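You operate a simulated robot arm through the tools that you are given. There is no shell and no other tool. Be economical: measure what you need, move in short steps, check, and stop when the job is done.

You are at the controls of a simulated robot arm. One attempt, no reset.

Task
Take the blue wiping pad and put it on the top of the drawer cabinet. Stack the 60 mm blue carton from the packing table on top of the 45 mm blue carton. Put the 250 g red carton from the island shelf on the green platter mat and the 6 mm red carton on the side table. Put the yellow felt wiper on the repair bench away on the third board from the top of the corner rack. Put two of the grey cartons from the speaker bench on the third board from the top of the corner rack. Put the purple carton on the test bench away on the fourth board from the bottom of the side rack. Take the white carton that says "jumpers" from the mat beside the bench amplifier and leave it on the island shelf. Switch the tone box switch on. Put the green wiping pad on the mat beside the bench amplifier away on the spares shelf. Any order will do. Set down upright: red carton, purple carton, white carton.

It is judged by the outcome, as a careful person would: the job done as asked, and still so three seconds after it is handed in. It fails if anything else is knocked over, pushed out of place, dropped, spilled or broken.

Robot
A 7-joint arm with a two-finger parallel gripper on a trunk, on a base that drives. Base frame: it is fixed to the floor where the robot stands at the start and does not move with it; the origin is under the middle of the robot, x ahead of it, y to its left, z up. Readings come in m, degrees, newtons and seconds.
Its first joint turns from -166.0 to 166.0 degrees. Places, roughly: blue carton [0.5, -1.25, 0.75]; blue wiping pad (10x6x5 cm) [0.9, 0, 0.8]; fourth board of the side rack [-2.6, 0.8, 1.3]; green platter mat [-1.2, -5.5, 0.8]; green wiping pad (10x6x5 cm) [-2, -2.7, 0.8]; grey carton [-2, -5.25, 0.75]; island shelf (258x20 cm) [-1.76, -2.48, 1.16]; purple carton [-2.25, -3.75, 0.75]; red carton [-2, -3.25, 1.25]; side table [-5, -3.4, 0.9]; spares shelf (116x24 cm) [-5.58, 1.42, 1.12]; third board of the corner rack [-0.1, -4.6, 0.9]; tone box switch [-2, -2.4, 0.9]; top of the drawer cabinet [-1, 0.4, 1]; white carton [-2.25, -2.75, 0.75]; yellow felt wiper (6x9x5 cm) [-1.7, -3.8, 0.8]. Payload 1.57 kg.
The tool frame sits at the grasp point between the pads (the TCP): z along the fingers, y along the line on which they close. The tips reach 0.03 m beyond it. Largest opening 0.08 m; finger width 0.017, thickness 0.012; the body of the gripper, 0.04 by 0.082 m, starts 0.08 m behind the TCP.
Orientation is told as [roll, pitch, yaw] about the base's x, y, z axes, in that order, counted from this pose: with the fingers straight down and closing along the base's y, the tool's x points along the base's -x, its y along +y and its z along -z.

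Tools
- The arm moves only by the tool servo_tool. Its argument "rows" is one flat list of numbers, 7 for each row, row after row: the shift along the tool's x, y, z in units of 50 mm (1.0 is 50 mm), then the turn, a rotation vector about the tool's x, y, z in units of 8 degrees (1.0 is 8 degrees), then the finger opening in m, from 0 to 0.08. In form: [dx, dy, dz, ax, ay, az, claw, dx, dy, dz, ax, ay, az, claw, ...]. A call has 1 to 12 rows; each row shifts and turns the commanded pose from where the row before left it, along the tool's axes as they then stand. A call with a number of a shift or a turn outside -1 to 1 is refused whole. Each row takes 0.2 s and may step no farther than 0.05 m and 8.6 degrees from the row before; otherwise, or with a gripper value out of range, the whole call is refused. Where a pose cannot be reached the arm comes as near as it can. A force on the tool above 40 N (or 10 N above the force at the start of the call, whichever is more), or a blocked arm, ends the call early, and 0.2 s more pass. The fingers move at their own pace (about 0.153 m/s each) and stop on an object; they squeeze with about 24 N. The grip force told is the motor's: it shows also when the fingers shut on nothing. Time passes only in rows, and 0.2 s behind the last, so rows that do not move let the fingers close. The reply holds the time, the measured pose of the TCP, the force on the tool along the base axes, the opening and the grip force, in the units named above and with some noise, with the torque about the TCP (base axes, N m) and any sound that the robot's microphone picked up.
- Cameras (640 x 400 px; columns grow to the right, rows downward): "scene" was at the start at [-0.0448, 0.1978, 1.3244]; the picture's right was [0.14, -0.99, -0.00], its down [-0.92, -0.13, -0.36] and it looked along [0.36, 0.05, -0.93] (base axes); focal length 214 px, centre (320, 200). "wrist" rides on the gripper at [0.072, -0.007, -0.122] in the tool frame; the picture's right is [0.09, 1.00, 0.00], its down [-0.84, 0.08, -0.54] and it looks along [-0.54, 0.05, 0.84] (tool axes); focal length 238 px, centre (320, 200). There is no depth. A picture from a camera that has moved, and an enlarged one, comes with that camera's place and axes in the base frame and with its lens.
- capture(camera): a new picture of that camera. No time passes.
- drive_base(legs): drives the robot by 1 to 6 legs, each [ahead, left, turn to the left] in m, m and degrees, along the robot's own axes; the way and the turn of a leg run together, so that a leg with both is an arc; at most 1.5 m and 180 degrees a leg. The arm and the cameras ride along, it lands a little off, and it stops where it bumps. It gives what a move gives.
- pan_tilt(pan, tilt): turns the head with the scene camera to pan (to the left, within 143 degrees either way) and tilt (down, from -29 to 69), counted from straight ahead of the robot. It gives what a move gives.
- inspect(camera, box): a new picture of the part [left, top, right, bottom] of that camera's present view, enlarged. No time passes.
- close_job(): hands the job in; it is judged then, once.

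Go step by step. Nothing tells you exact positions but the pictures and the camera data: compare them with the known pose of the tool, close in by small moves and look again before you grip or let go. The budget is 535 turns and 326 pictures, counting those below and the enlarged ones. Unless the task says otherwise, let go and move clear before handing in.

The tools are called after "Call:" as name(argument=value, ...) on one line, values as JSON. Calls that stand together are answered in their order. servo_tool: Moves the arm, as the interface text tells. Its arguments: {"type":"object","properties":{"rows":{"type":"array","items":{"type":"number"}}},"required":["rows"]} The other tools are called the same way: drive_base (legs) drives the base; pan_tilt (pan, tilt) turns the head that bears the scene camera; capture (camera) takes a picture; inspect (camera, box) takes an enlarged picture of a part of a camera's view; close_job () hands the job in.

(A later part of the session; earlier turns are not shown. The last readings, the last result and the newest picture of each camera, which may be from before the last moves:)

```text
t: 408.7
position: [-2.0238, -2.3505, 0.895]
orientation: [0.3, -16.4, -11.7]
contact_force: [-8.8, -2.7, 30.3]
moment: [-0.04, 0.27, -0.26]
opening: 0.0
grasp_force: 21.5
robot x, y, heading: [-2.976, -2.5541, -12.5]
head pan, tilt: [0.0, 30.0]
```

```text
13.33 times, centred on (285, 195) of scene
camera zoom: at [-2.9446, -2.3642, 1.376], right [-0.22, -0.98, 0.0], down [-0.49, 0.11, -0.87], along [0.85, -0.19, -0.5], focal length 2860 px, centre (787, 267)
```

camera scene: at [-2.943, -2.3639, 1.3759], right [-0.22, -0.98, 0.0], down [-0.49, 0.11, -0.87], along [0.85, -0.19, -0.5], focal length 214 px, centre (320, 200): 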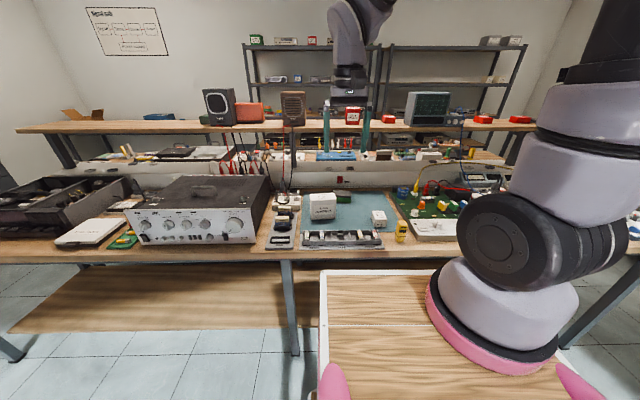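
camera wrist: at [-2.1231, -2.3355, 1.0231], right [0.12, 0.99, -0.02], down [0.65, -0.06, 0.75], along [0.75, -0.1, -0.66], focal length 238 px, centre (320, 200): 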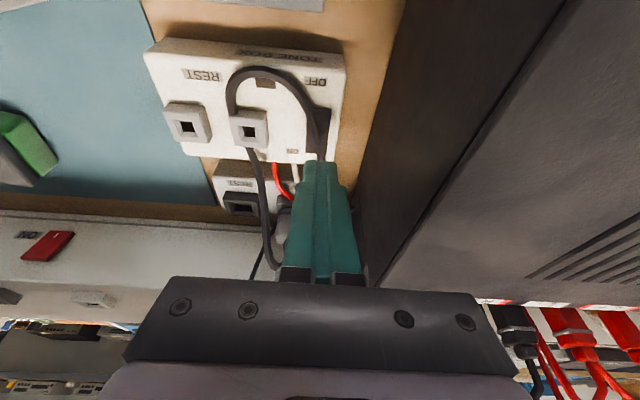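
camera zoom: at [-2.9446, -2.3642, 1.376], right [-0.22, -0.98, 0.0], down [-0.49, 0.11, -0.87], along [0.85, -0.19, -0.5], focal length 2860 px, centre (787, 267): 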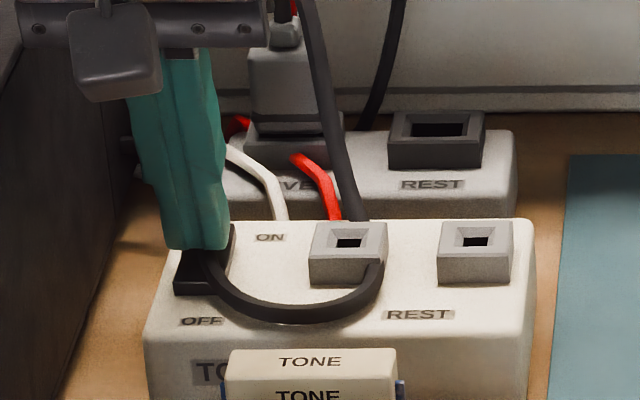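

Call:
servo_tool(rows=[-0.1, 0, -0.35, 0, 0, 0, 0, -0.28, 0, -0.9, 0, 0, 0, 0, 0.6, 0, -0.6, 0, 0, 0, 0, 0.6, 0, -0.6, 0, 0, 0, 0, 0.6, 0, -0.4, 0, 0, 0, 0.08, 0, 0, 0, 0, 0, 0, 0.08])

Call:
inspect(camera="scene", box=[265, 180, 305, 210])

Call:
capture(camera="wrist")

```text
t: 410.1
position: [-2.1294, -2.3296, 1.0089]
orientation: [0.3, -16.1, -11.8]
contact_force: [0.5, 0.2, -0.4]
moment: [0.02, 0.02, 0.04]
opening: 0.0801
grasp_force: 0.1
robot x, y, heading: [-2.9761, -2.55, -12.4]
head pan, tilt: [0.0, 30.0]
```

```text
13.33 times, centred on (285, 195) of scene
camera zoom: at [-2.9428, -2.3638, 1.3759], right [-0.22, -0.98, 0.0], down [-0.49, 0.11, -0.87], along [0.85, -0.19, -0.5], focal length 2860 px, centre (787, 267)
```

zoom: 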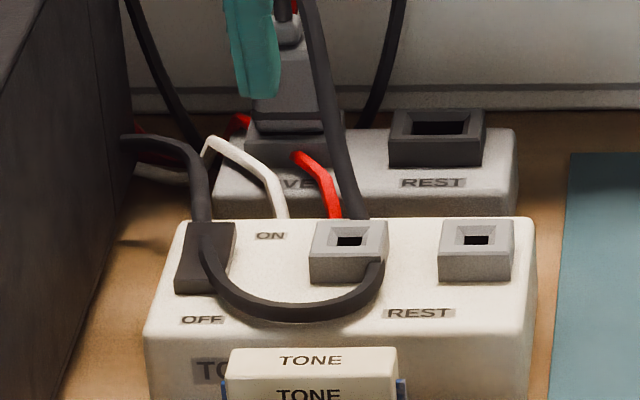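

```text
116 pictures are left
camera wrist: at [-2.2317, -2.3167, 1.1071], right [0.12, 0.99, -0.02], down [0.66, -0.06, 0.75], along [0.75, -0.1, -0.66], focal length 238 px, centre (320, 200)
```

wrist: 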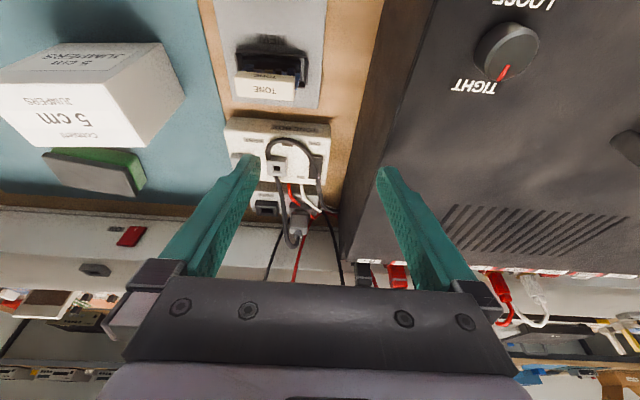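

Call:
inspect(camera="wrist", box=[230, 110, 335, 190])

```text
5.00 times, centred on (282, 150) of wrist
camera zoom: at [-2.2317, -2.3167, 1.1071], right [0.12, 0.99, -0.02], down [0.66, -0.06, 0.75], along [0.75, -0.1, -0.66], focal length 1192 px, centre (508, 450)
```

zoom: 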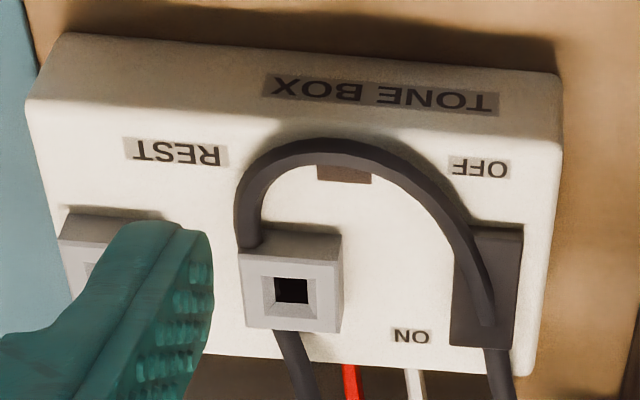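

No change yet: I pressed too near the pivot. I press again nearer the far (ON) edge.

Call:
servo_tool(rows=[-0.8, 0.02, 0.1, 0, 0, 0, 0, -0.8, 0.03, 0.2, 0, 0, 0, 0, -0.55, 0, 0.5, 0, 0, 0, 0, 0.23, 0, 0.9, 0, 0, 0, 0, 0, 0, 0.4, 0, 0, 0, 0, 0, 0, 0, 0, 0, 0, 0])

Call:
capture(camera="wrist")

```text
t: 411.5
position: [-2.0081, -2.3497, 0.9339]
orientation: [0.2, -16.0, -11.9]
contact_force: [0.4, -0.7, -0.9]
moment: [-0.01, 0.02, -0.01]
opening: 0.0
grasp_force: 21.4
robot x, y, heading: [-2.975, -2.5531, -12.6]
head pan, tilt: [0.0, 30.0]
```

```text
114 pictures are left
camera wrist: at [-2.1101, -2.3351, 1.0319], right [0.12, 0.99, -0.02], down [0.66, -0.06, 0.75], along [0.75, -0.1, -0.66], focal length 238 px, centre (320, 200)
```

wrist: 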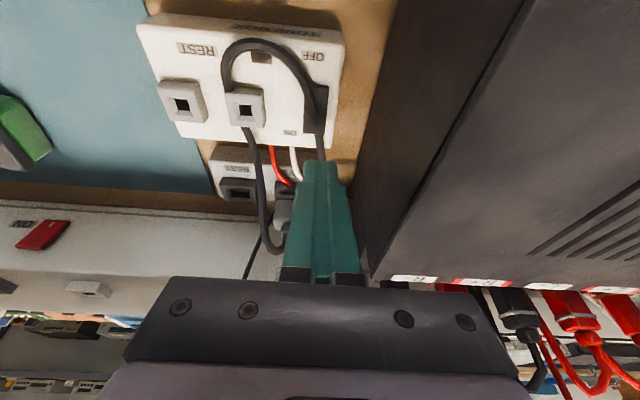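

Call:
servo_tool(rows=[0.08, 0, 0.29, 0, 0, 0, 0, 0.085, 0, 0.29, 0, 0, 0, 0, 0, 0, 0, 0, 0, 0, 0])

Call:
servo_tool(rows=[0.03, 0, 0.1, 0, 0, 0, 0, 0, 0, 0, 0, 0, 0, 0])

Call:
servo_tool(rows=[0.03, 0, 0.1, 0, 0, 0, 0, 0, 0, 0, 0, 0, 0, 0])

Call:
servo_tool(rows=[0.03, 0, 0.1, 0, 0, 0, 0, 0, 0, 0, 0, 0, 0, 0])

Call:
inspect(camera="scene", box=[265, 180, 305, 210])

```text
t: 412.3
position: [-2.0083, -2.3504, 0.9034]
orientation: [0.2, -16.1, -11.7]
contact_force: [-0.2, -0.6, 0.2]
moment: [0.03, -0.01, -0.01]
opening: 0.0
grasp_force: 21.4
robot x, y, heading: [-2.9742, -2.5481, -12.4]
head pan, tilt: [0.0, 30.0]
```

```text
t: 412.9
position: [-2.0087, -2.3508, 0.8996]
orientation: [0.3, -16.1, -11.7]
contact_force: [0.8, -0.9, 0.5]
moment: [0.02, 0.0, 0.01]
opening: 0.0001
grasp_force: 21.5
robot x, y, heading: [-2.9735, -2.5499, -12.8]
head pan, tilt: [0.0, 30.0]
```

```text
t: 413.5
position: [-2.0089, -2.3506, 0.8945]
orientation: [0.2, -16.1, -11.8]
contact_force: [-0.8, -0.8, 4.2]
moment: [-0.06, 0.04, -0.01]
opening: 0.0
grasp_force: 21.9
robot x, y, heading: [-2.9762, -2.5479, -12.5]
head pan, tilt: [0.0, 30.0]
```

```text
t: 414.1
position: [-2.0072, -2.3499, 0.8934]
orientation: [0.4, -16.5, -11.8]
contact_force: [-2.2, -0.1, 8.7]
moment: [-0.07, 0.06, -0.02]
opening: 0.0
grasp_force: 21.2
robot x, y, heading: [-2.977, -2.5531, -12.7]
head pan, tilt: [0.0, 30.0]
stopped in row 2: the force on the tool passed its limit at 41 N (the readings are from after the stop); the commanded pose is now the measured one
```

```text
13.33 times, centred on (285, 195) of scene
camera zoom: at [-2.9434, -2.364, 1.3759], right [-0.22, -0.98, 0.0], down [-0.49, 0.11, -0.87], along [0.85, -0.19, -0.5], focal length 2860 px, centre (787, 267)
```

zoom: 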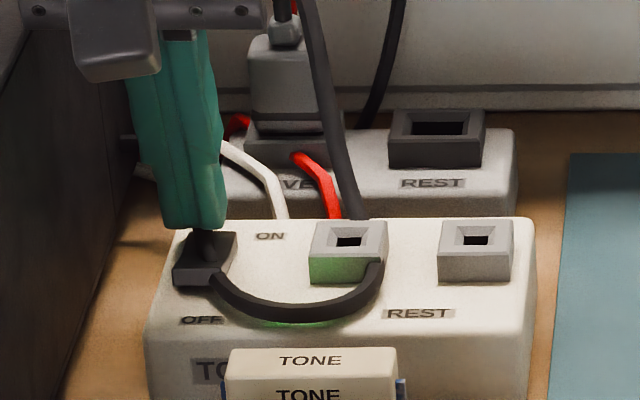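

The rocker tipped and a green lamp glow appeared: the tone box is on. I lift away and verify.

Call:
servo_tool(rows=[-0.05, 0, -0.2, 0, 0, 0, 0, -0.28, 0, -0.9, 0, 0, 0, 0, -0.28, 0, -0.9, 0, 0, 0, 0, 0.6, 0, -0.6, 0, 0, 0, 0, 0.8, 0, -0.5, 0, 0, 0, 0, 0.8, 0, -0.4, 0, 0, 0, 0.08])

Call:
inspect(camera="scene", box=[250, 170, 330, 230])

Call:
capture(camera="wrist")

```text
t: 415.5
position: [-2.1279, -2.3241, 1.0396]
orientation: [0.5, -16.4, -11.9]
contact_force: [0.4, -0.9, -0.3]
moment: [0.04, 0.06, -0.03]
opening: 0.0801
grasp_force: 0.0
robot x, y, heading: [-2.9745, -2.5487, -12.5]
head pan, tilt: [0.0, 30.0]
```

```text
6.67 times, centred on (290, 200) of scene
camera zoom: at [-2.9423, -2.364, 1.3759], right [-0.22, -0.98, 0.0], down [-0.49, 0.11, -0.87], along [0.85, -0.19, -0.5], focal length 1430 px, centre (520, 200)
```

zoom: 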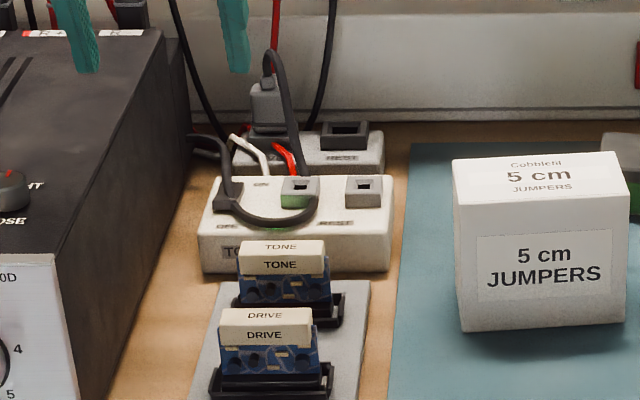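

```text
111 pictures are left
camera wrist: at [-2.2309, -2.3104, 1.1354], right [0.12, 0.99, -0.02], down [0.65, -0.06, 0.76], along [0.75, -0.1, -0.65], focal length 238 px, centre (320, 200)
```

wrist: 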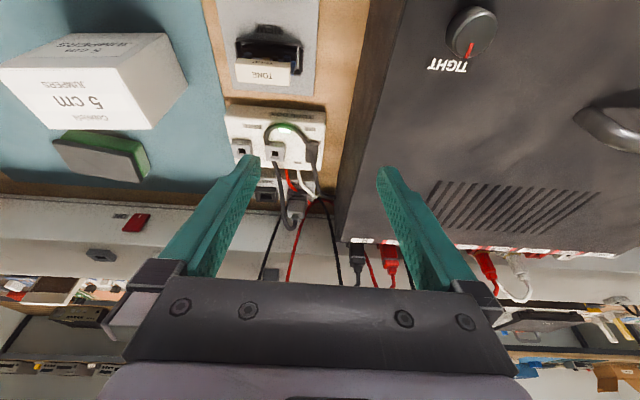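

Tone box is on. Now I look from above at the white "5 cm jumpers" carton and green pad.

Call:
servo_tool(rows=[0.4, -0.9, -0.3, 0, 0.7, 0, 0.08, 0.4, -0.9, -0.3, 0, 0.7, 0, 0.08, 0.4, -0.9, 0, 0, 0.65, 0, 0.08, 0, -0.9, 0, 0, 0, 0, 0.08, 0, -0.9, 0, 0, 0, 0, 0.08])

Call:
capture(camera="wrist")

```text
refused: row 1 steps farther than a row can; nothing moved
```

```text
110 pictures are left
camera wrist: at [-2.2309, -2.3104, 1.1354], right [0.12, 0.99, -0.02], down [0.65, -0.06, 0.76], along [0.75, -0.1, -0.65], focal length 238 px, centre (320, 200)
```

wrist: 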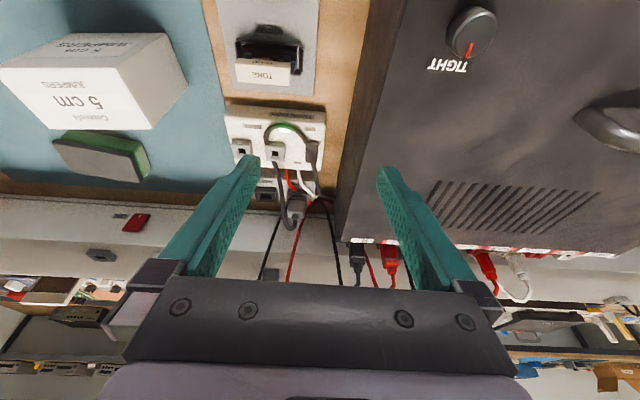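

Call:
servo_tool(rows=[0.4, -0.7, -0.3, 0, 0.7, 0, 0.08, 0.4, -0.7, -0.3, 0, 0.7, 0, 0.08, 0.4, -0.8, 0, 0, 0.65, 0, 0.08, 0, -0.9, 0, 0, 0, 0, 0.08, 0, -0.9, 0, 0, 0, 0, 0.08, 0, -0.9, 0, 0, 0, 0, 0.08])

Call:
capture(camera="wrist")

```text
t: 416.9
position: [-2.2453, -2.551, 1.0517]
orientation: [0.4, -0.1, -11.6]
contact_force: [0.6, 0.8, -0.2]
moment: [-0.02, 0.0, 0.0]
opening: 0.0801
grasp_force: 0.0
robot x, y, heading: [-2.9752, -2.5515, -12.5]
head pan, tilt: [0.0, 30.0]
```

```text
109 pictures are left
camera wrist: at [-2.3176, -2.5447, 1.1745], right [0.11, 0.99, 0.01], down [0.83, -0.1, 0.54], along [0.54, -0.05, -0.84], focal length 238 px, centre (320, 200)
```

wrist: 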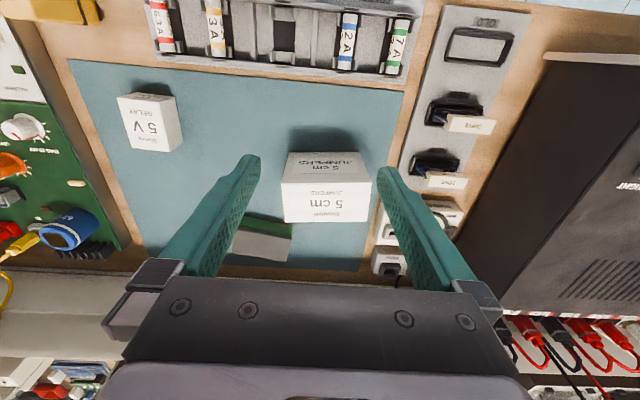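

Carton measured: 11 (wide) × 5.7 (deep) × 10 cm, centre (-2.149,-2.551). I turn the gripper to close front-to-back.

Call:
servo_tool(rows=[0, 0, 0, 0, 0, 1, 0.08, 0, 0, 0, 0, 0, 1, 0.08, 0, 0, 0, 0, 0, 1, 0.08, 0, 0, 0, 0, 0, 1, 0.08, 0, 0, 0, 0, 0, 1, 0.08, 0, 0, 0, 0, 0, 1, 0.08, 0, 0, 0, 0, 0, 1, 0.08, 0, 0, 0, 0, 0, 1, 0.08, 0, 0, 0, 0, 0, 1, 0.08, 0, 0, 0, 0, 0, 1, 0.08, 0, 0, 0, 0, 0, 0.7, 0.08])

Call:
capture(camera="wrist")

```text
t: 419.3
position: [-2.2448, -2.5527, 1.0545]
orientation: [0.1, 0.4, -97.5]
contact_force: [-0.4, 0.2, 0.3]
moment: [-0.01, 0.0, 0.01]
opening: 0.0801
grasp_force: 0.0
robot x, y, heading: [-2.9731, -2.5521, -12.6]
head pan, tilt: [0.0, 30.0]
```

```text
108 pictures are left
camera wrist: at [-2.2425, -2.4816, 1.1764], right [1.0, -0.04, 0.0], down [-0.03, -0.84, 0.54], along [-0.02, -0.54, -0.84], focal length 238 px, centre (320, 200)
```

wrist: 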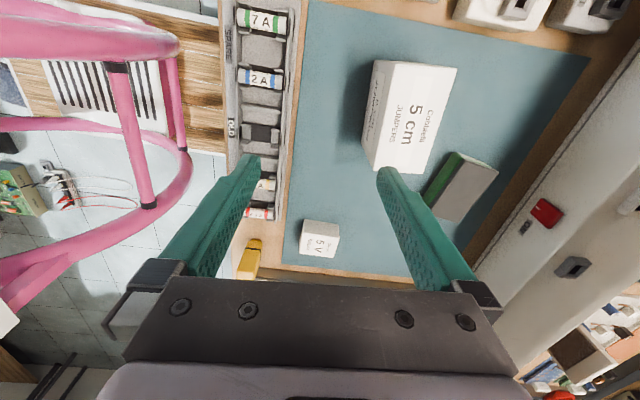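

Call:
servo_tool(rows=[0.08, 0.65, 0, 0, 0, -0.19, 0.08, 0.08, 0.65, 0, 0, 0, 0, 0.08, 0.07, 0.64, 0, 0, 0, 0, 0.08, 0, 0, 0.7, 0, 0, 0, 0.08, 0, 0, 0.7, 0, 0, 0, 0.08, 0, 0, 0, 0, 0, 0, 0.08])

Call:
capture(camera="wrist")

```text
t: 420.7
position: [-2.147, -2.5509, 0.9852]
orientation: [0.2, 0.4, -95.7]
contact_force: [0.4, 0.4, 0.8]
moment: [0.0, -0.03, 0.03]
opening: 0.0798
grasp_force: 0.1
robot x, y, heading: [-2.9728, -2.5509, -12.3]
head pan, tilt: [0.0, 30.0]
```

```text
107 pictures are left
camera wrist: at [-2.1468, -2.4797, 1.1066], right [1.0, -0.01, 0.0], down [-0.01, -0.84, 0.54], along [0.0, -0.54, -0.84], focal length 238 px, centre (320, 200)
```

wrist: 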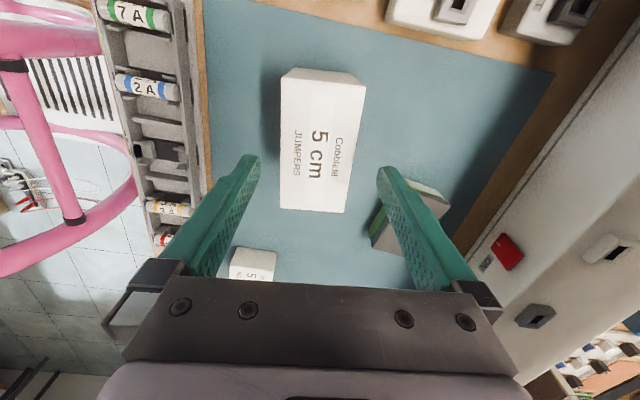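

Call:
servo_tool(rows=[0, 0, 0.7, 0, 0, 0, 0.08, 0, 0, 0.7, 0, 0, 0, 0.08, 0, 0, 0.6, 0, 0, 0, 0.08, 0, 0, 0, 0, 0, 0, 0.08])

Call:
capture(camera="wrist")

```text
t: 421.7
position: [-2.1467, -2.5529, 0.8833]
orientation: [0.2, 0.3, -95.8]
contact_force: [-0.3, -1.1, -0.3]
moment: [0.02, -0.01, -0.02]
opening: 0.08
grasp_force: 0.1
robot x, y, heading: [-2.9742, -2.5504, -12.6]
head pan, tilt: [0.0, 30.0]
```

```text
106 pictures are left
camera wrist: at [-2.148, -2.4814, 1.0063], right [1.0, -0.01, 0.0], down [-0.01, -0.84, 0.54], along [0.0, -0.54, -0.84], focal length 238 px, centre (320, 200)
```

wrist: 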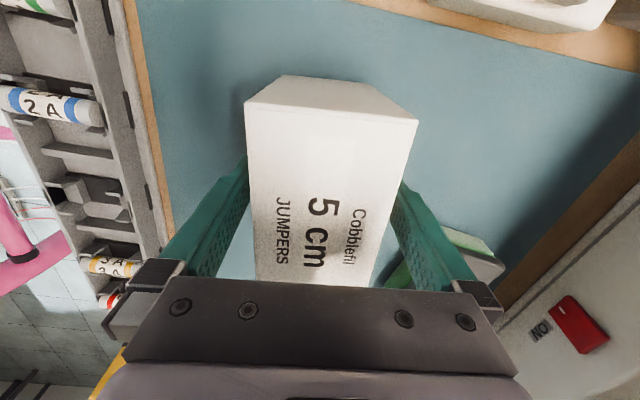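

Straddling. Close and lift gently.

Call:
servo_tool(rows=[0, 0, 0, 0, 0, 0, 0, 0, 0, 0, 0, 0, 0, 0, 0, 0, 0, 0, 0, 0, 0, 0, 0, -0.05, 0, 0, 0, 0, 0, 0, -0.1, 0, 0, 0, 0, 0, 0, -0.2, 0, 0, 0, 0, 0, 0, -0.3, 0, 0, 0, 0, 0, 0, -0.4, 0, 0, 0, 0, 0, 0, -0.5, 0, 0, 0, 0, 0, 0, -0.5, 0, 0, 0, 0, 0, 0, -0.5, 0, 0, 0, 0])

Call:
capture(camera="wrist")

```text
t: 424.1
position: [-2.1486, -2.5522, 1.0128]
orientation: [0.2, 0.4, -95.8]
contact_force: [0.7, -0.1, -1.7]
moment: [0.04, 0.01, 0.0]
opening: 0.0597
grasp_force: 24.7
robot x, y, heading: [-2.9744, -2.554, -12.6]
head pan, tilt: [0.0, 30.0]
```

```text
105 pictures are left
camera wrist: at [-2.1483, -2.4813, 1.1352], right [1.0, -0.01, 0.0], down [-0.01, -0.84, 0.54], along [0.0, -0.54, -0.84], focal length 238 px, centre (320, 200)
```

wrist: 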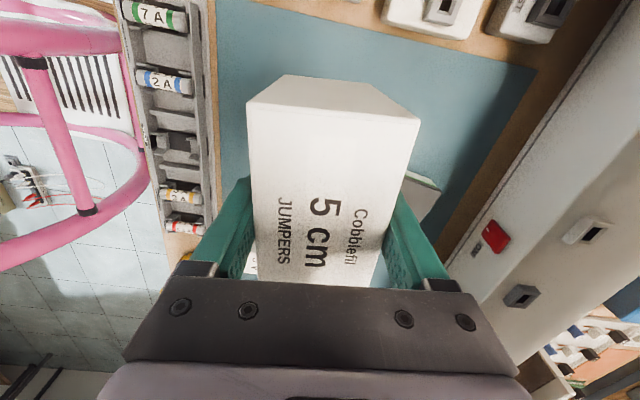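

Call:
servo_tool(rows=[0, 0, -0.5, 0, 0, 0, 0, 0, 0, -0.6, 0, 0, 0, 0, 0, 0, -0.6, 0, 0, 0, 0, 0, 0, -0.6, 0, 0, 0, 0, 0, 0, -0.6, 0, 0, 0, 0, 0, 0, -0.6, 0, 0, 0, 0, 0, 0, -0.6, 0, 0, 0, 0, 0, 0, -0.6, 0, 0, 0, 0, 0, 0, -0.6, 0, 0, 0, 0, 0, 0, -0.3, 0, 0, 0, 0])

Call:
drive_base(legs=[[0.14, 0, 0]])

Call:
capture(camera="wrist")

Call:
pan_tilt(pan=0, tilt=20)

Call:
capture(camera="scene")

```text
t: 426.3
position: [-2.1474, -2.5533, 1.291]
orientation: [0.1, 0.4, -95.7]
contact_force: [0.5, 0.2, -0.7]
moment: [-0.01, 0.02, 0.0]
opening: 0.0597
grasp_force: 24.2
robot x, y, heading: [-2.9717, -2.5489, -12.2]
head pan, tilt: [0.0, 30.0]
```

```text
t: 427.6
position: [-2.0127, -2.5843, 1.2892]
orientation: [0.1, 0.4, -96.0]
contact_force: [-0.3, 0.0, -0.4]
moment: [0.0, -0.03, 0.02]
opening: 0.0599
grasp_force: 24.0
robot x, y, heading: [-2.8394, -2.5841, -12.8]
head pan, tilt: [0.0, 30.0]
```

```text
104 pictures are left
camera wrist: at [-2.0127, -2.514, 1.4136], right [1.0, -0.01, 0.0], down [-0.01, -0.84, 0.54], along [0.0, -0.54, -0.84], focal length 238 px, centre (320, 200)
```

wrist: 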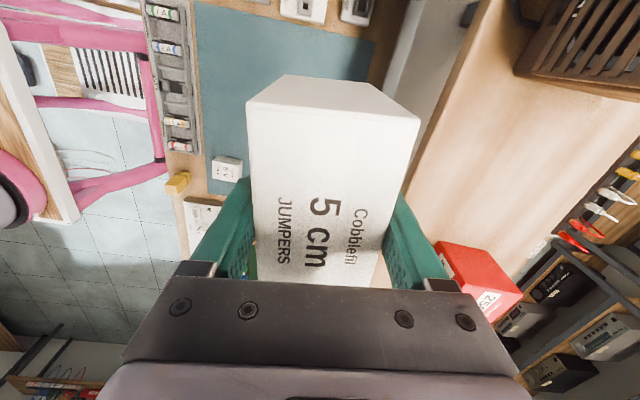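

```text
t: 428.3
position: [-2.0124, -2.5857, 1.2906]
orientation: [0.1, 0.4, -96.0]
contact_force: [0.8, -0.1, -0.9]
moment: [-0.01, -0.02, -0.02]
opening: 0.06
grasp_force: 24.2
robot x, y, heading: [-2.8434, -2.5809, -12.7]
head pan, tilt: [0.0, 20.0]
```

```text
103 pictures are left
camera scene: at [-2.8045, -2.3948, 1.3919], right [-0.22, -0.98, 0.0], down [-0.33, 0.08, -0.94], along [0.92, -0.21, -0.34], focal length 214 px, centre (320, 200)
```

scene: 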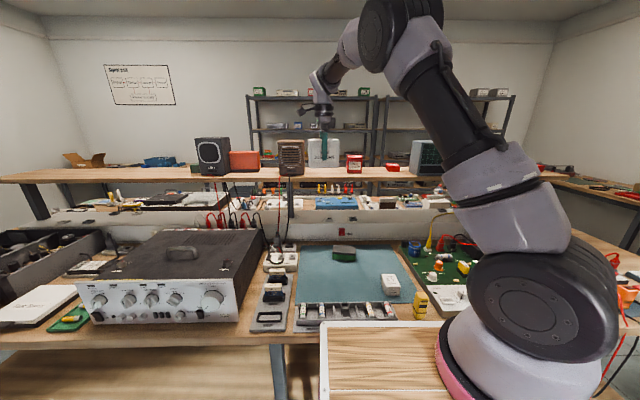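

Call:
drive_base(legs=[[0.055, 0, 0]])

Call:
servo_tool(rows=[-0.4, 0.4, 0, 0, 0, 0, 0, -0.4, 0.4, 0, 0, 0, 0, 0, -0.3, 0.4, 0.2, 0, 0, 0, 0, 0, 0.4, 0.2, 0, 0, 0, 0, 0, 0.3, 0.2, 0, 0, 0, 0, 0, 0, 0, 0, 0, 0, 0])

Call:
capture(camera="wrist")

Call:
inspect(camera="scene", box=[260, 90, 400, 200])

```text
t: 429.3
position: [-1.9562, -2.5979, 1.2907]
orientation: [0.1, 0.3, -95.9]
contact_force: [0.3, 1.2, -1.2]
moment: [0.03, -0.03, 0.0]
opening: 0.0598
grasp_force: 24.0
robot x, y, heading: [-2.7843, -2.5924, -12.7]
head pan, tilt: [0.0, 20.0]
```

```text
t: 430.7
position: [-1.8668, -2.6618, 1.2611]
orientation: [0.1, 0.4, -95.8]
contact_force: [0.5, 0.4, -1.4]
moment: [0.01, -0.02, -0.03]
opening: 0.0598
grasp_force: 23.9
robot x, y, heading: [-2.7811, -2.5937, -12.5]
head pan, tilt: [0.0, 20.0]
```

```text
102 pictures are left
camera wrist: at [-1.867, -2.591, 1.3848], right [1.0, -0.01, 0.0], down [-0.01, -0.84, 0.54], along [0.0, -0.54, -0.84], focal length 238 px, centre (320, 200)
```

wrist: 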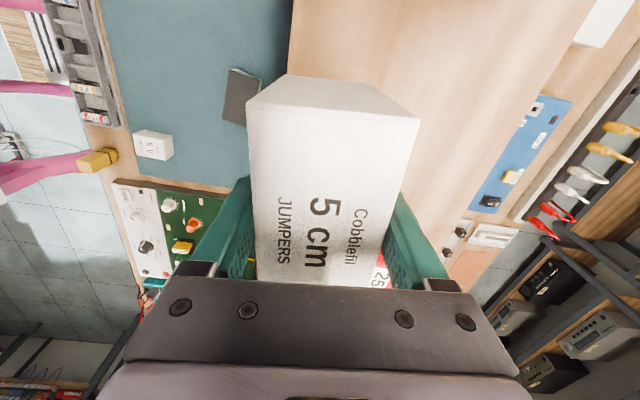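

```text
3.64 times, centred on (330, 145) of scene
camera zoom: at [-2.7483, -2.4075, 1.3919], right [-0.22, -0.98, 0.0], down [-0.33, 0.07, -0.94], along [0.92, -0.21, -0.34], focal length 780 px, centre (284, 400)
```

zoom: 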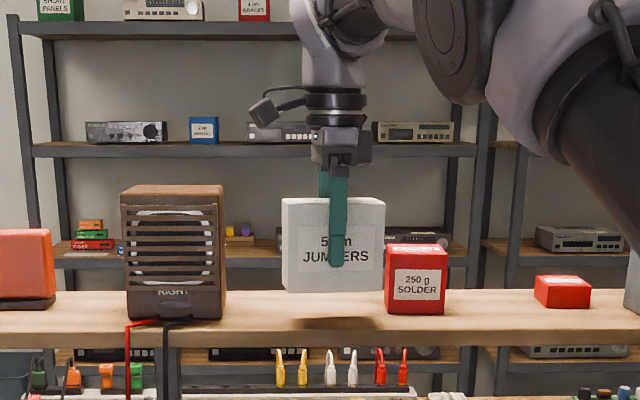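

Call:
servo_tool(rows=[0.4, 0.1, 0, 0, 0, 0, 0, 0.36, 0.2, 0.1, 0, 0, 0, 0, 0, 0.25, 0.1, 0, 0, 0, 0, 0, 0, 0, 0, 0, 0, 0])

Call:
inspect(camera="scene", box=[260, 90, 400, 200])

Call:
capture(camera="wrist")

```text
t: 431.7
position: [-1.8368, -2.6271, 1.2517]
orientation: [0.0, 0.3, -95.9]
contact_force: [0.5, 0.7, -1.1]
moment: [0.0, 0.01, -0.02]
opening: 0.0598
grasp_force: 24.3
robot x, y, heading: [-2.7858, -2.5954, -12.6]
head pan, tilt: [0.0, 20.0]
```

```text
3.64 times, centred on (330, 145) of scene
camera zoom: at [-2.7483, -2.4074, 1.3919], right [-0.22, -0.98, 0.0], down [-0.33, 0.07, -0.94], along [0.92, -0.21, -0.34], focal length 780 px, centre (284, 400)
```

zoom: 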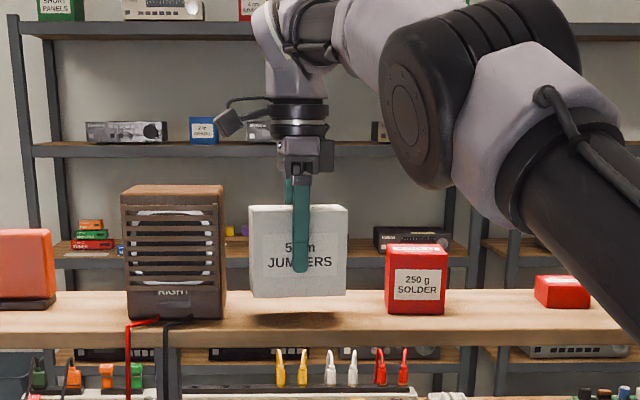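

```text
99 pictures are left
camera wrist: at [-1.8374, -2.5562, 1.3746], right [1.0, -0.01, 0.0], down [-0.01, -0.84, 0.54], along [0.0, -0.54, -0.84], focal length 238 px, centre (320, 200)
```

wrist: 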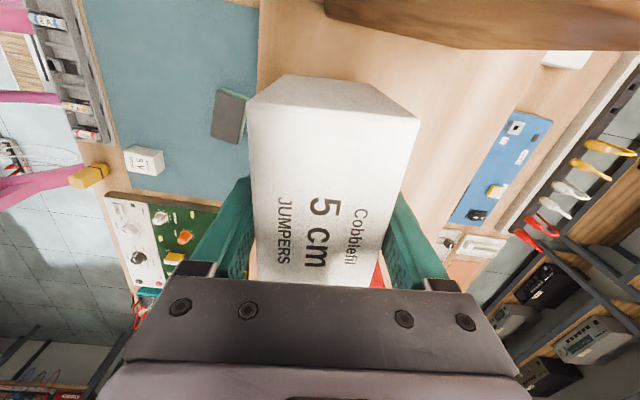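

Call:
servo_tool(rows=[0, 0, 0.2, 0, 0, 0, 0, 0, 0, 0.1, 0, 0, 0, 0, 0, 0, 0, 0, 0, 0, 0])

Call:
servo_tool(rows=[0, 0, 0.08, 0, 0, 0, 0, 0, 0, 0, 0, 0, 0, 0])

Call:
servo_tool(rows=[0, 0, 0.06, 0, 0, 0, 0, 0, 0, 0, 0, 0, 0, 0])

Call:
inspect(camera="scene", box=[290, 130, 370, 190])

```text
t: 432.5
position: [-1.8369, -2.6283, 1.235]
orientation: [0.2, 0.4, -95.8]
contact_force: [-0.6, -0.5, -1.1]
moment: [-0.01, 0.01, 0.03]
opening: 0.0598
grasp_force: 24.2
robot x, y, heading: [-2.7828, -2.5923, -12.7]
head pan, tilt: [0.0, 20.0]
```

```text
t: 433.1
position: [-1.8368, -2.6274, 1.2324]
orientation: [0.2, 0.4, -95.9]
contact_force: [0.6, -0.3, -0.9]
moment: [-0.01, 0.01, 0.0]
opening: 0.0596
grasp_force: 24.1
robot x, y, heading: [-2.7775, -2.5964, -12.9]
head pan, tilt: [0.0, 20.0]
```

```text
t: 433.7
position: [-1.836, -2.6278, 1.2302]
orientation: [0.0, 0.4, -95.9]
contact_force: [0.5, -0.5, -1.2]
moment: [0.01, -0.05, 0.01]
opening: 0.0598
grasp_force: 24.1
robot x, y, heading: [-2.7851, -2.5921, -12.9]
head pan, tilt: [0.0, 20.0]
```

```text
6.67 times, centred on (330, 160) of scene
camera zoom: at [-2.7482, -2.4075, 1.3919], right [-0.22, -0.98, 0.0], down [-0.33, 0.07, -0.94], along [0.92, -0.21, -0.34], focal length 1430 px, centre (253, 467)
```

zoom: 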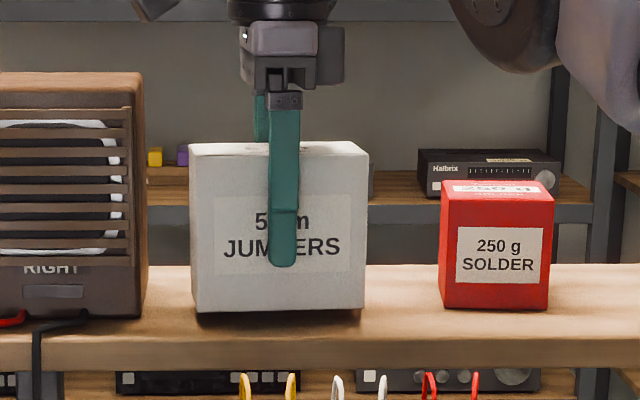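

Just above the shelf; a few more millimetres.

Call:
servo_tool(rows=[0, 0, 0.06, 0, 0, 0, 0, 0, 0, 0, 0, 0, 0, 0])

Call:
servo_tool(rows=[0, 0, 0.05, 0, 0, 0, 0, 0, 0, 0, 0, 0, 0, 0])

Call:
servo_tool(rows=[0, 0, 0.05, 0, 0, 0, 0, 0, 0, 0, 0, 0, 0, 0])

Call:
servo_tool(rows=[0, 0, 0.05, 0, 0, 0, 0, 0, 0, 0, 0, 0, 0, 0])

```text
t: 434.3
position: [-1.8354, -2.6268, 1.2259]
orientation: [0.1, 0.4, -95.9]
contact_force: [0.3, -0.4, -2.0]
moment: [-0.01, -0.04, -0.01]
opening: 0.0599
grasp_force: 24.2
robot x, y, heading: [-2.7841, -2.5937, -12.7]
head pan, tilt: [0.0, 20.0]
```

```text
t: 434.9
position: [-1.836, -2.6273, 1.2245]
orientation: [0.0, 0.4, -95.8]
contact_force: [0.9, 0.4, -1.5]
moment: [0.01, 0.02, -0.02]
opening: 0.0597
grasp_force: 24.3
robot x, y, heading: [-2.7833, -2.5961, -12.6]
head pan, tilt: [0.0, 20.0]
```

```text
t: 435.5
position: [-1.8368, -2.6269, 1.2215]
orientation: [0.1, 0.4, -95.9]
contact_force: [-0.5, -0.4, -1.6]
moment: [-0.02, -0.02, 0.02]
opening: 0.0598
grasp_force: 24.0
robot x, y, heading: [-2.7818, -2.5972, -12.6]
head pan, tilt: [0.0, 20.0]
```

```text
t: 436.1
position: [-1.8381, -2.6254, 1.2218]
orientation: [0.3, 0.4, -95.9]
contact_force: [0.8, -1.4, 9.0]
moment: [0.05, 0.21, 0.07]
opening: 0.0598
grasp_force: 24.3
robot x, y, heading: [-2.7843, -2.5964, -12.8]
head pan, tilt: [0.0, 20.0]
```

Contact. Release and rise.

Call:
servo_tool(rows=[0, 0, 0.02, 0, 0, 0, 0.08, 0, 0, 0, 0, 0, 0, 0.08, 0, 0, 0, 0, 0, 0, 0.08, 0, 0, -0.3, 0, 0, 0, 0.08, 0, -0.1, -0.6, 0, 0, 0, 0.08, 0, -0.2, -0.7, 0, 0, 0, 0.08, 0, -0.4, -0.7, 0, 0, 0, 0.08, 0, -0.8, -0.4, 0, 0, 0, 0.08])

Call:
inspect(camera="scene", box=[260, 100, 400, 200])

Call:
capture(camera="wrist")

```text
t: 437.9
position: [-1.9107, -2.6172, 1.3521]
orientation: [0.0, 0.3, -95.8]
contact_force: [0.5, 0.2, -0.8]
moment: [0.02, 0.04, -0.01]
opening: 0.0798
grasp_force: 0.0
robot x, y, heading: [-2.7829, -2.5959, -13.0]
head pan, tilt: [0.0, 20.0]
```

```text
4.00 times, centred on (330, 150) of scene
camera zoom: at [-2.7473, -2.4075, 1.3919], right [-0.22, -0.98, 0.0], down [-0.33, 0.07, -0.94], along [0.92, -0.21, -0.34], focal length 858 px, centre (280, 400)
```

zoom: 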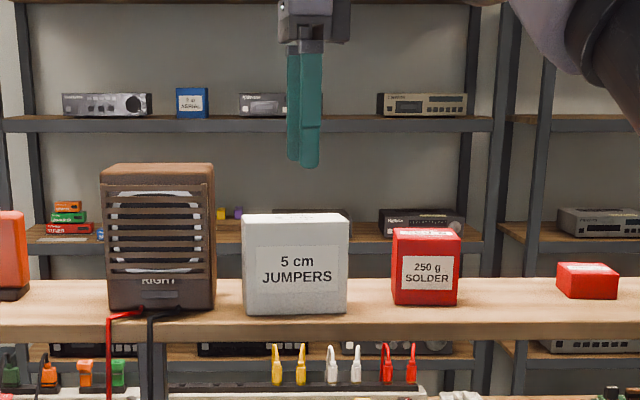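

```text
96 pictures are left
camera wrist: at [-1.91, -2.5466, 1.4744], right [1.0, -0.01, 0.0], down [-0.01, -0.84, 0.54], along [-0.01, -0.54, -0.84], focal length 238 px, centre (320, 200)
```

wrist: 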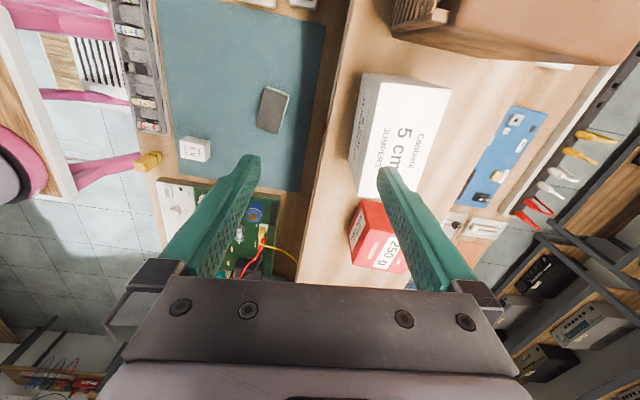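

White carton stands on the shelf. Next the 250 g red carton: view it from above.

Call:
servo_tool(rows=[-0.9, 0, 0, 0, 0, 0, 0.08, -0.9, 0.1, 0, 0, 0, 0, 0.08])

Call:
capture(camera="wrist")

```text
t: 438.5
position: [-1.913, -2.7093, 1.3525]
orientation: [0.1, 0.3, -95.8]
contact_force: [-0.3, 1.1, 0.1]
moment: [-0.05, 0.03, -0.03]
opening: 0.08
grasp_force: 0.1
robot x, y, heading: [-2.7828, -2.5896, -12.9]
head pan, tilt: [0.0, 20.0]
```

```text
95 pictures are left
camera wrist: at [-1.9127, -2.6383, 1.4756], right [1.0, -0.01, 0.0], down [-0.01, -0.84, 0.54], along [0.0, -0.54, -0.84], focal length 238 px, centre (320, 200)
```

wrist: 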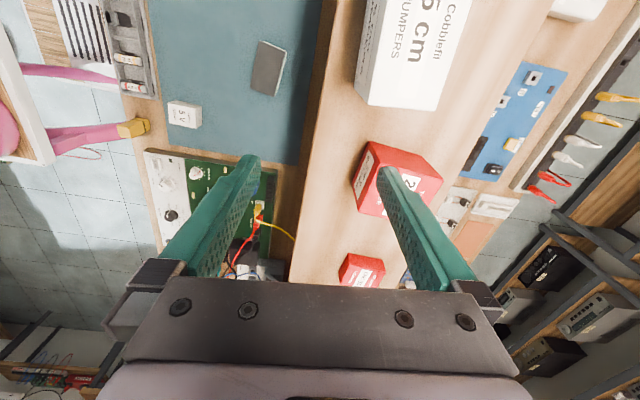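

Call:
inspect(camera="wrist", box=[340, 130, 460, 230])

```text
4.00 times, centred on (400, 180) of wrist
camera zoom: at [-1.9127, -2.6383, 1.4756], right [1.0, -0.01, 0.0], down [-0.01, -0.84, 0.54], along [0.0, -0.54, -0.84], focal length 953 px, centre (0, 280)
```

zoom: 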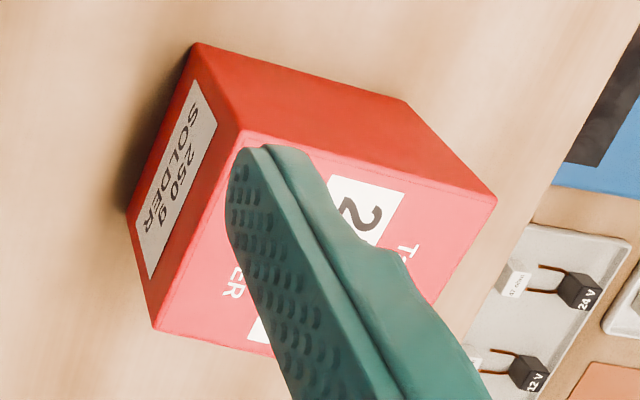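

Red carton: 6.9 cm (front) × 7.9 × 7.4 cm at (-1.817,-2.79), normal −15.7°. I rotate the tool back, tilt, and line up.

Call:
servo_tool(rows=[0, -0.8, 0, 0, 0, -0.5, 0.08, 0, -0.8, 0, 0, 0, -0.5, 0.08, 0, 0, 0, 0, 0, -1, 0.08, 0, 0, 0, 0, 0, -1, 0.08, 0, 0, 0, 0, 0, -1, 0.08, 0, 0, 0, 0, 0, -1, 0.08, 0, 0, 0, 0, 0, -1, 0.08, 0, 0, 0, 0, 0, -1, 0.08, 0, 0, 0, 0, 0, -1, 0.08, 0, 0, 0, 0, 0, -1, 0.08, 0, 0, 0, 0, 0, -1, 0.08])

Call:
servo_tool(rows=[0, 0, 0, 0, -0.9, 0, 0.08, 0, 0, 0, 0, -0.9, 0, 0.08, 0, 0, 0, 0, -0.9, 0, 0.08, 0, 0, 0, 0, -0.9, 0, 0.08, 0, 0, 0, 0, -0.9, 0, 0.08, 0, 0, 0, 0, 0, 0, 0.08])

Call:
capture(camera="wrist")

```text
t: 440.9
position: [-1.9952, -2.7045, 1.3512]
orientation: [0.3, -0.1, -15.8]
contact_force: [0.2, -0.7, -0.8]
moment: [0.02, 0.01, -0.01]
opening: 0.0798
grasp_force: 0.0
robot x, y, heading: [-2.7854, -2.5957, -12.7]
head pan, tilt: [0.0, 20.0]
```

```text
t: 442.3
position: [-1.9963, -2.7037, 1.3513]
orientation: [0.5, -36.1, -16.1]
contact_force: [-0.2, -0.3, 0.2]
moment: [0.0, 0.04, 0.02]
opening: 0.08
grasp_force: 0.0
robot x, y, heading: [-2.7792, -2.5943, -12.7]
head pan, tilt: [0.0, 20.0]
```

```text
93 pictures are left
camera wrist: at [-2.1227, -2.6757, 1.4076], right [0.2, 0.98, -0.05], down [0.36, -0.03, 0.93], along [0.91, -0.2, -0.36], focal length 238 px, centre (320, 200)
```

wrist: 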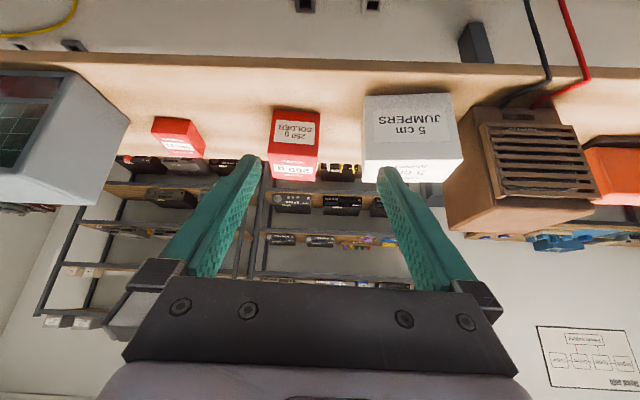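

Call:
servo_tool(rows=[-0.5, -0.2, 0.4, 0, 0, 0, 0.08, -0.5, -0.2, 0.4, 0, 0, 0, 0.08, -0.4, -0.21, 0.4, 0, 0, 0, 0.08, 0, 0, 0.5, 0, 0, 0, 0.08, 0, 0, 0.6, 0, 0, 0, 0.08, 0, 0, 0, 0, 0, 0, 0.08])

Call:
capture(camera="wrist")

```text
t: 443.7
position: [-1.8853, -2.7676, 1.2986]
orientation: [0.4, -36.1, -16.3]
contact_force: [-0.1, 0.7, -0.2]
moment: [0.01, 0.0, 0.0]
opening: 0.0801
grasp_force: 0.0
robot x, y, heading: [-2.7842, -2.5956, -12.6]
head pan, tilt: [0.0, 20.0]
```

```text
92 pictures are left
camera wrist: at [-2.0126, -2.7386, 1.3562], right [0.2, 0.98, -0.05], down [0.36, -0.03, 0.93], along [0.91, -0.21, -0.36], focal length 238 px, centre (320, 200)
```

wrist: 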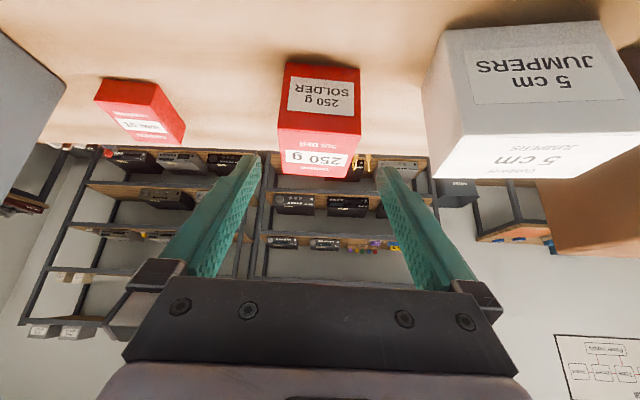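

Call:
servo_tool(rows=[0, 0, 0.6, 0, 0, 0, 0.08, 0, 0, 0.6, 0, 0, 0, 0.08, 0, 0, 0.5, 0, 0, 0, 0.08, 0, 0, 0, 0, 0, 0, 0.08])

Call:
capture(camera="wrist")

```text
t: 444.7
position: [-1.8369, -2.7807, 1.2328]
orientation: [0.5, -36.1, -16.2]
contact_force: [0.3, -0.6, 0.0]
moment: [-0.03, 0.0, 0.01]
opening: 0.0796
grasp_force: 0.0
robot x, y, heading: [-2.7824, -2.5964, -12.5]
head pan, tilt: [0.0, 20.0]
```

```text
91 pictures are left
camera wrist: at [-1.9632, -2.7519, 1.2898], right [0.2, 0.98, -0.05], down [0.36, -0.03, 0.93], along [0.91, -0.21, -0.36], focal length 238 px, centre (320, 200)
```

wrist: 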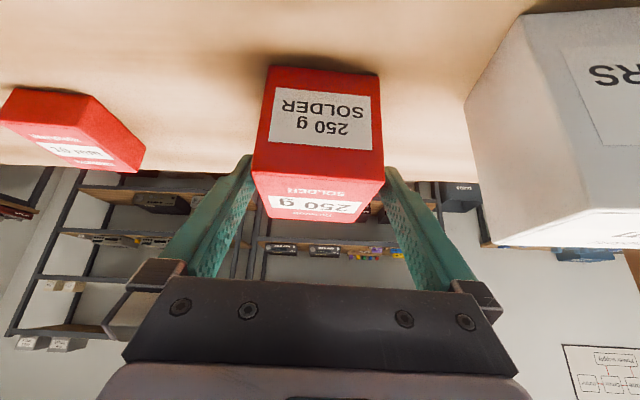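

Call:
servo_tool(rows=[0, 0, 0.35, 0, 0, 0, 0.08, 0, 0, 0.3, 0, 0, 0, 0.08, 0, 0, 0, 0, 0, 0, 0.08])

Call:
servo_tool(rows=[0, 0, 0, 0, 0, 0, 0, 0, 0, 0, 0, 0, 0, 0, 0, 0, 0, 0, 0, 0, 0, -0.03, 0, -0.04, 0, 0, 0, 0, -0.06, 0, -0.08, 0, 0, 0, 0, -0.1, 0, -0.15, 0, 0, 0, 0, -0.2, 0, -0.27, 0, 0, 0, 0, 0, 0, 0, 0, 0, 0, 0])

Call:
capture(camera="wrist")

```text
t: 445.5
position: [-1.8209, -2.7861, 1.2047]
orientation: [0.5, -36.1, -16.3]
contact_force: [-0.1, -0.7, 0.2]
moment: [0.0, -0.01, -0.01]
opening: 0.08
grasp_force: 0.0
robot x, y, heading: [-2.7845, -2.5964, -12.8]
head pan, tilt: [0.0, 20.0]
```

```text
t: 447.3
position: [-1.8196, -2.7838, 1.2382]
orientation: [0.5, -36.1, -16.2]
contact_force: [-0.2, 0.1, -3.4]
moment: [0.01, 0.0, -0.01]
opening: 0.0698
grasp_force: 24.6
robot x, y, heading: [-2.7829, -2.5959, -12.6]
head pan, tilt: [0.0, 20.0]
```

```text
90 pictures are left
camera wrist: at [-1.9464, -2.7564, 1.296], right [0.2, 0.98, -0.05], down [0.36, -0.03, 0.93], along [0.91, -0.21, -0.36], focal length 238 px, centre (320, 200)
```

wrist: 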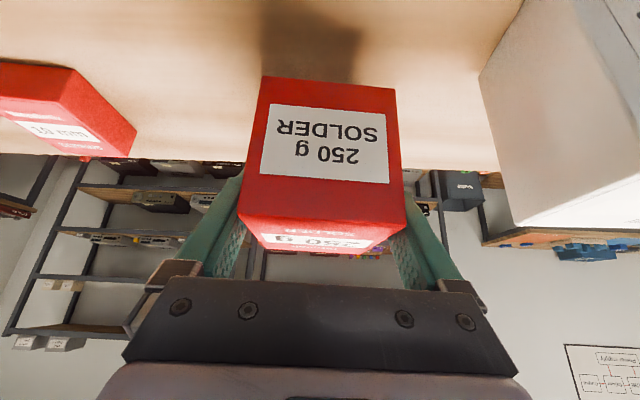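

Held. Lift, retract, then drive south through the corridor and round to the bench with the green platter mat.

Call:
servo_tool(rows=[-0.25, 0, -0.35, 0, 0, 0, 0, -0.3, 0, -0.4, 0, 0, 0, 0, -0.2, 0, -0.3, 0, 0, 0, 0, 0.3, 0, -0.22, 0, 0, 0, 0, 0.5, 0, -0.36, 0, 0, 0, 0, 0.5, 0, -0.36, 0, 0, 0, 0, 0.5, 0, -0.36, 0, 0, 0, 0, 0.5, 0, -0.36, 0, 0, 0, 0, 0.5, 0, -0.36, 0, 0, 0, 0, 0.5, 0, -0.36, 0, 0, 0, 0, 0.5, 0, -0.36, 0, 0, 0, 0, 0.3, 0, -0.2, 0, 0, 0, 0])

Call:
drive_base(legs=[[-0.2, 0, 0], [0, 0, -88], [0, 0.05, 0], [0.9, 0, 0]])

Call:
pan_tilt(pan=0, tilt=35)

Call:
capture(camera="scene")

```text
t: 449.9
position: [-2.0633, -2.7173, 1.301]
orientation: [0.5, -36.0, -16.3]
contact_force: [0.7, 0.2, -3.7]
moment: [0.02, -0.01, 0.02]
opening: 0.0698
grasp_force: 24.0
robot x, y, heading: [-2.7793, -2.5921, -12.6]
head pan, tilt: [0.0, 20.0]
```

```text
t: 460.1
position: [-3.2152, -4.1521, 1.3018]
orientation: [0.5, -36.1, -104.5]
contact_force: [-0.4, 0.6, -2.7]
moment: [0.03, 0.0, 0.02]
opening: 0.0696
grasp_force: 23.9
robot x, y, heading: [-3.1143, -3.4243, -101.0]
head pan, tilt: [0.0, 20.0]
```

```text
t: 460.9
position: [-3.216, -4.1512, 1.3016]
orientation: [0.5, -36.1, -104.6]
contact_force: [0.2, -0.9, -2.5]
moment: [0.0, 0.02, -0.01]
opening: 0.0697
grasp_force: 23.9
robot x, y, heading: [-3.1139, -3.4295, -100.9]
head pan, tilt: [0.0, 35.0]
```

```text
89 pictures are left
camera scene: at [-2.9251, -3.4528, 1.3681], right [-0.98, 0.19, 0.0], down [0.11, 0.56, -0.82], along [-0.16, -0.8, -0.57], focal length 214 px, centre (320, 200)
```

scene: 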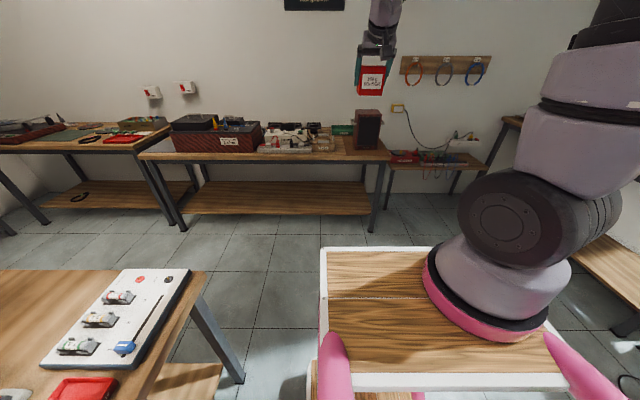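

Call:
drive_base(legs=[[0.88, 0, 0], [0, 1.2, 0], [0, 0.95, 0]])

Call:
pan_tilt(pan=0, tilt=40)

Call:
capture(camera="scene")

Call:
capture(camera="wrist")

```text
t: 475.6
position: [-1.3397, -5.4579, 1.302]
orientation: [0.5, -36.0, -105.2]
contact_force: [0.2, 0.2, -2.7]
moment: [0.02, -0.01, 0.01]
opening: 0.0699
grasp_force: 23.9
robot x, y, heading: [-1.2301, -4.7364, -101.5]
head pan, tilt: [0.0, 35.0]
```

```text
t: 476.3
position: [-1.3393, -5.4592, 1.3028]
orientation: [0.6, -36.1, -105.2]
contact_force: [-0.1, 0.7, -2.6]
moment: [-0.01, 0.02, 0.0]
opening: 0.07
grasp_force: 23.9
robot x, y, heading: [-1.2266, -4.7359, -101.6]
head pan, tilt: [0.0, 40.0]
```

```text
88 pictures are left
camera scene: at [-1.04, -4.7609, 1.3606], right [-0.98, 0.2, 0.0], down [0.13, 0.63, -0.77], along [-0.15, -0.75, -0.64], focal length 214 px, centre (320, 200)
```

scene: 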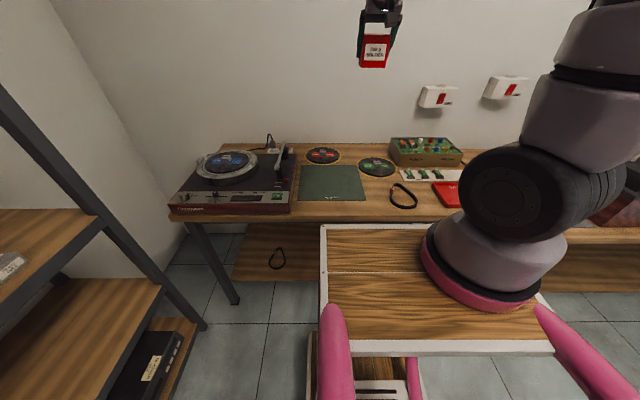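

```text
87 pictures are left
camera wrist: at [-1.313, -5.3322, 1.3586], right [0.98, -0.18, -0.05], down [-0.02, -0.36, 0.93], along [-0.19, -0.91, -0.36], focal length 238 px, centre (320, 200)
```

wrist: 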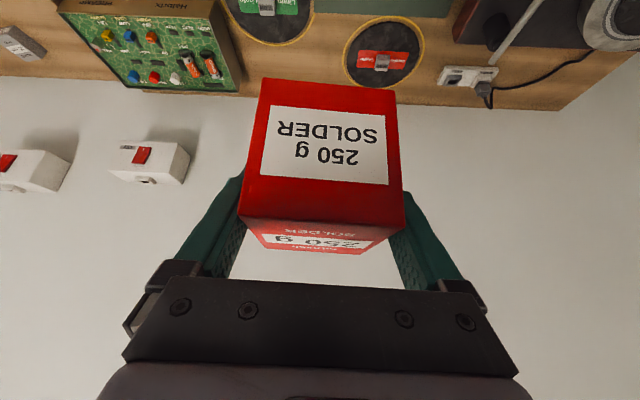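

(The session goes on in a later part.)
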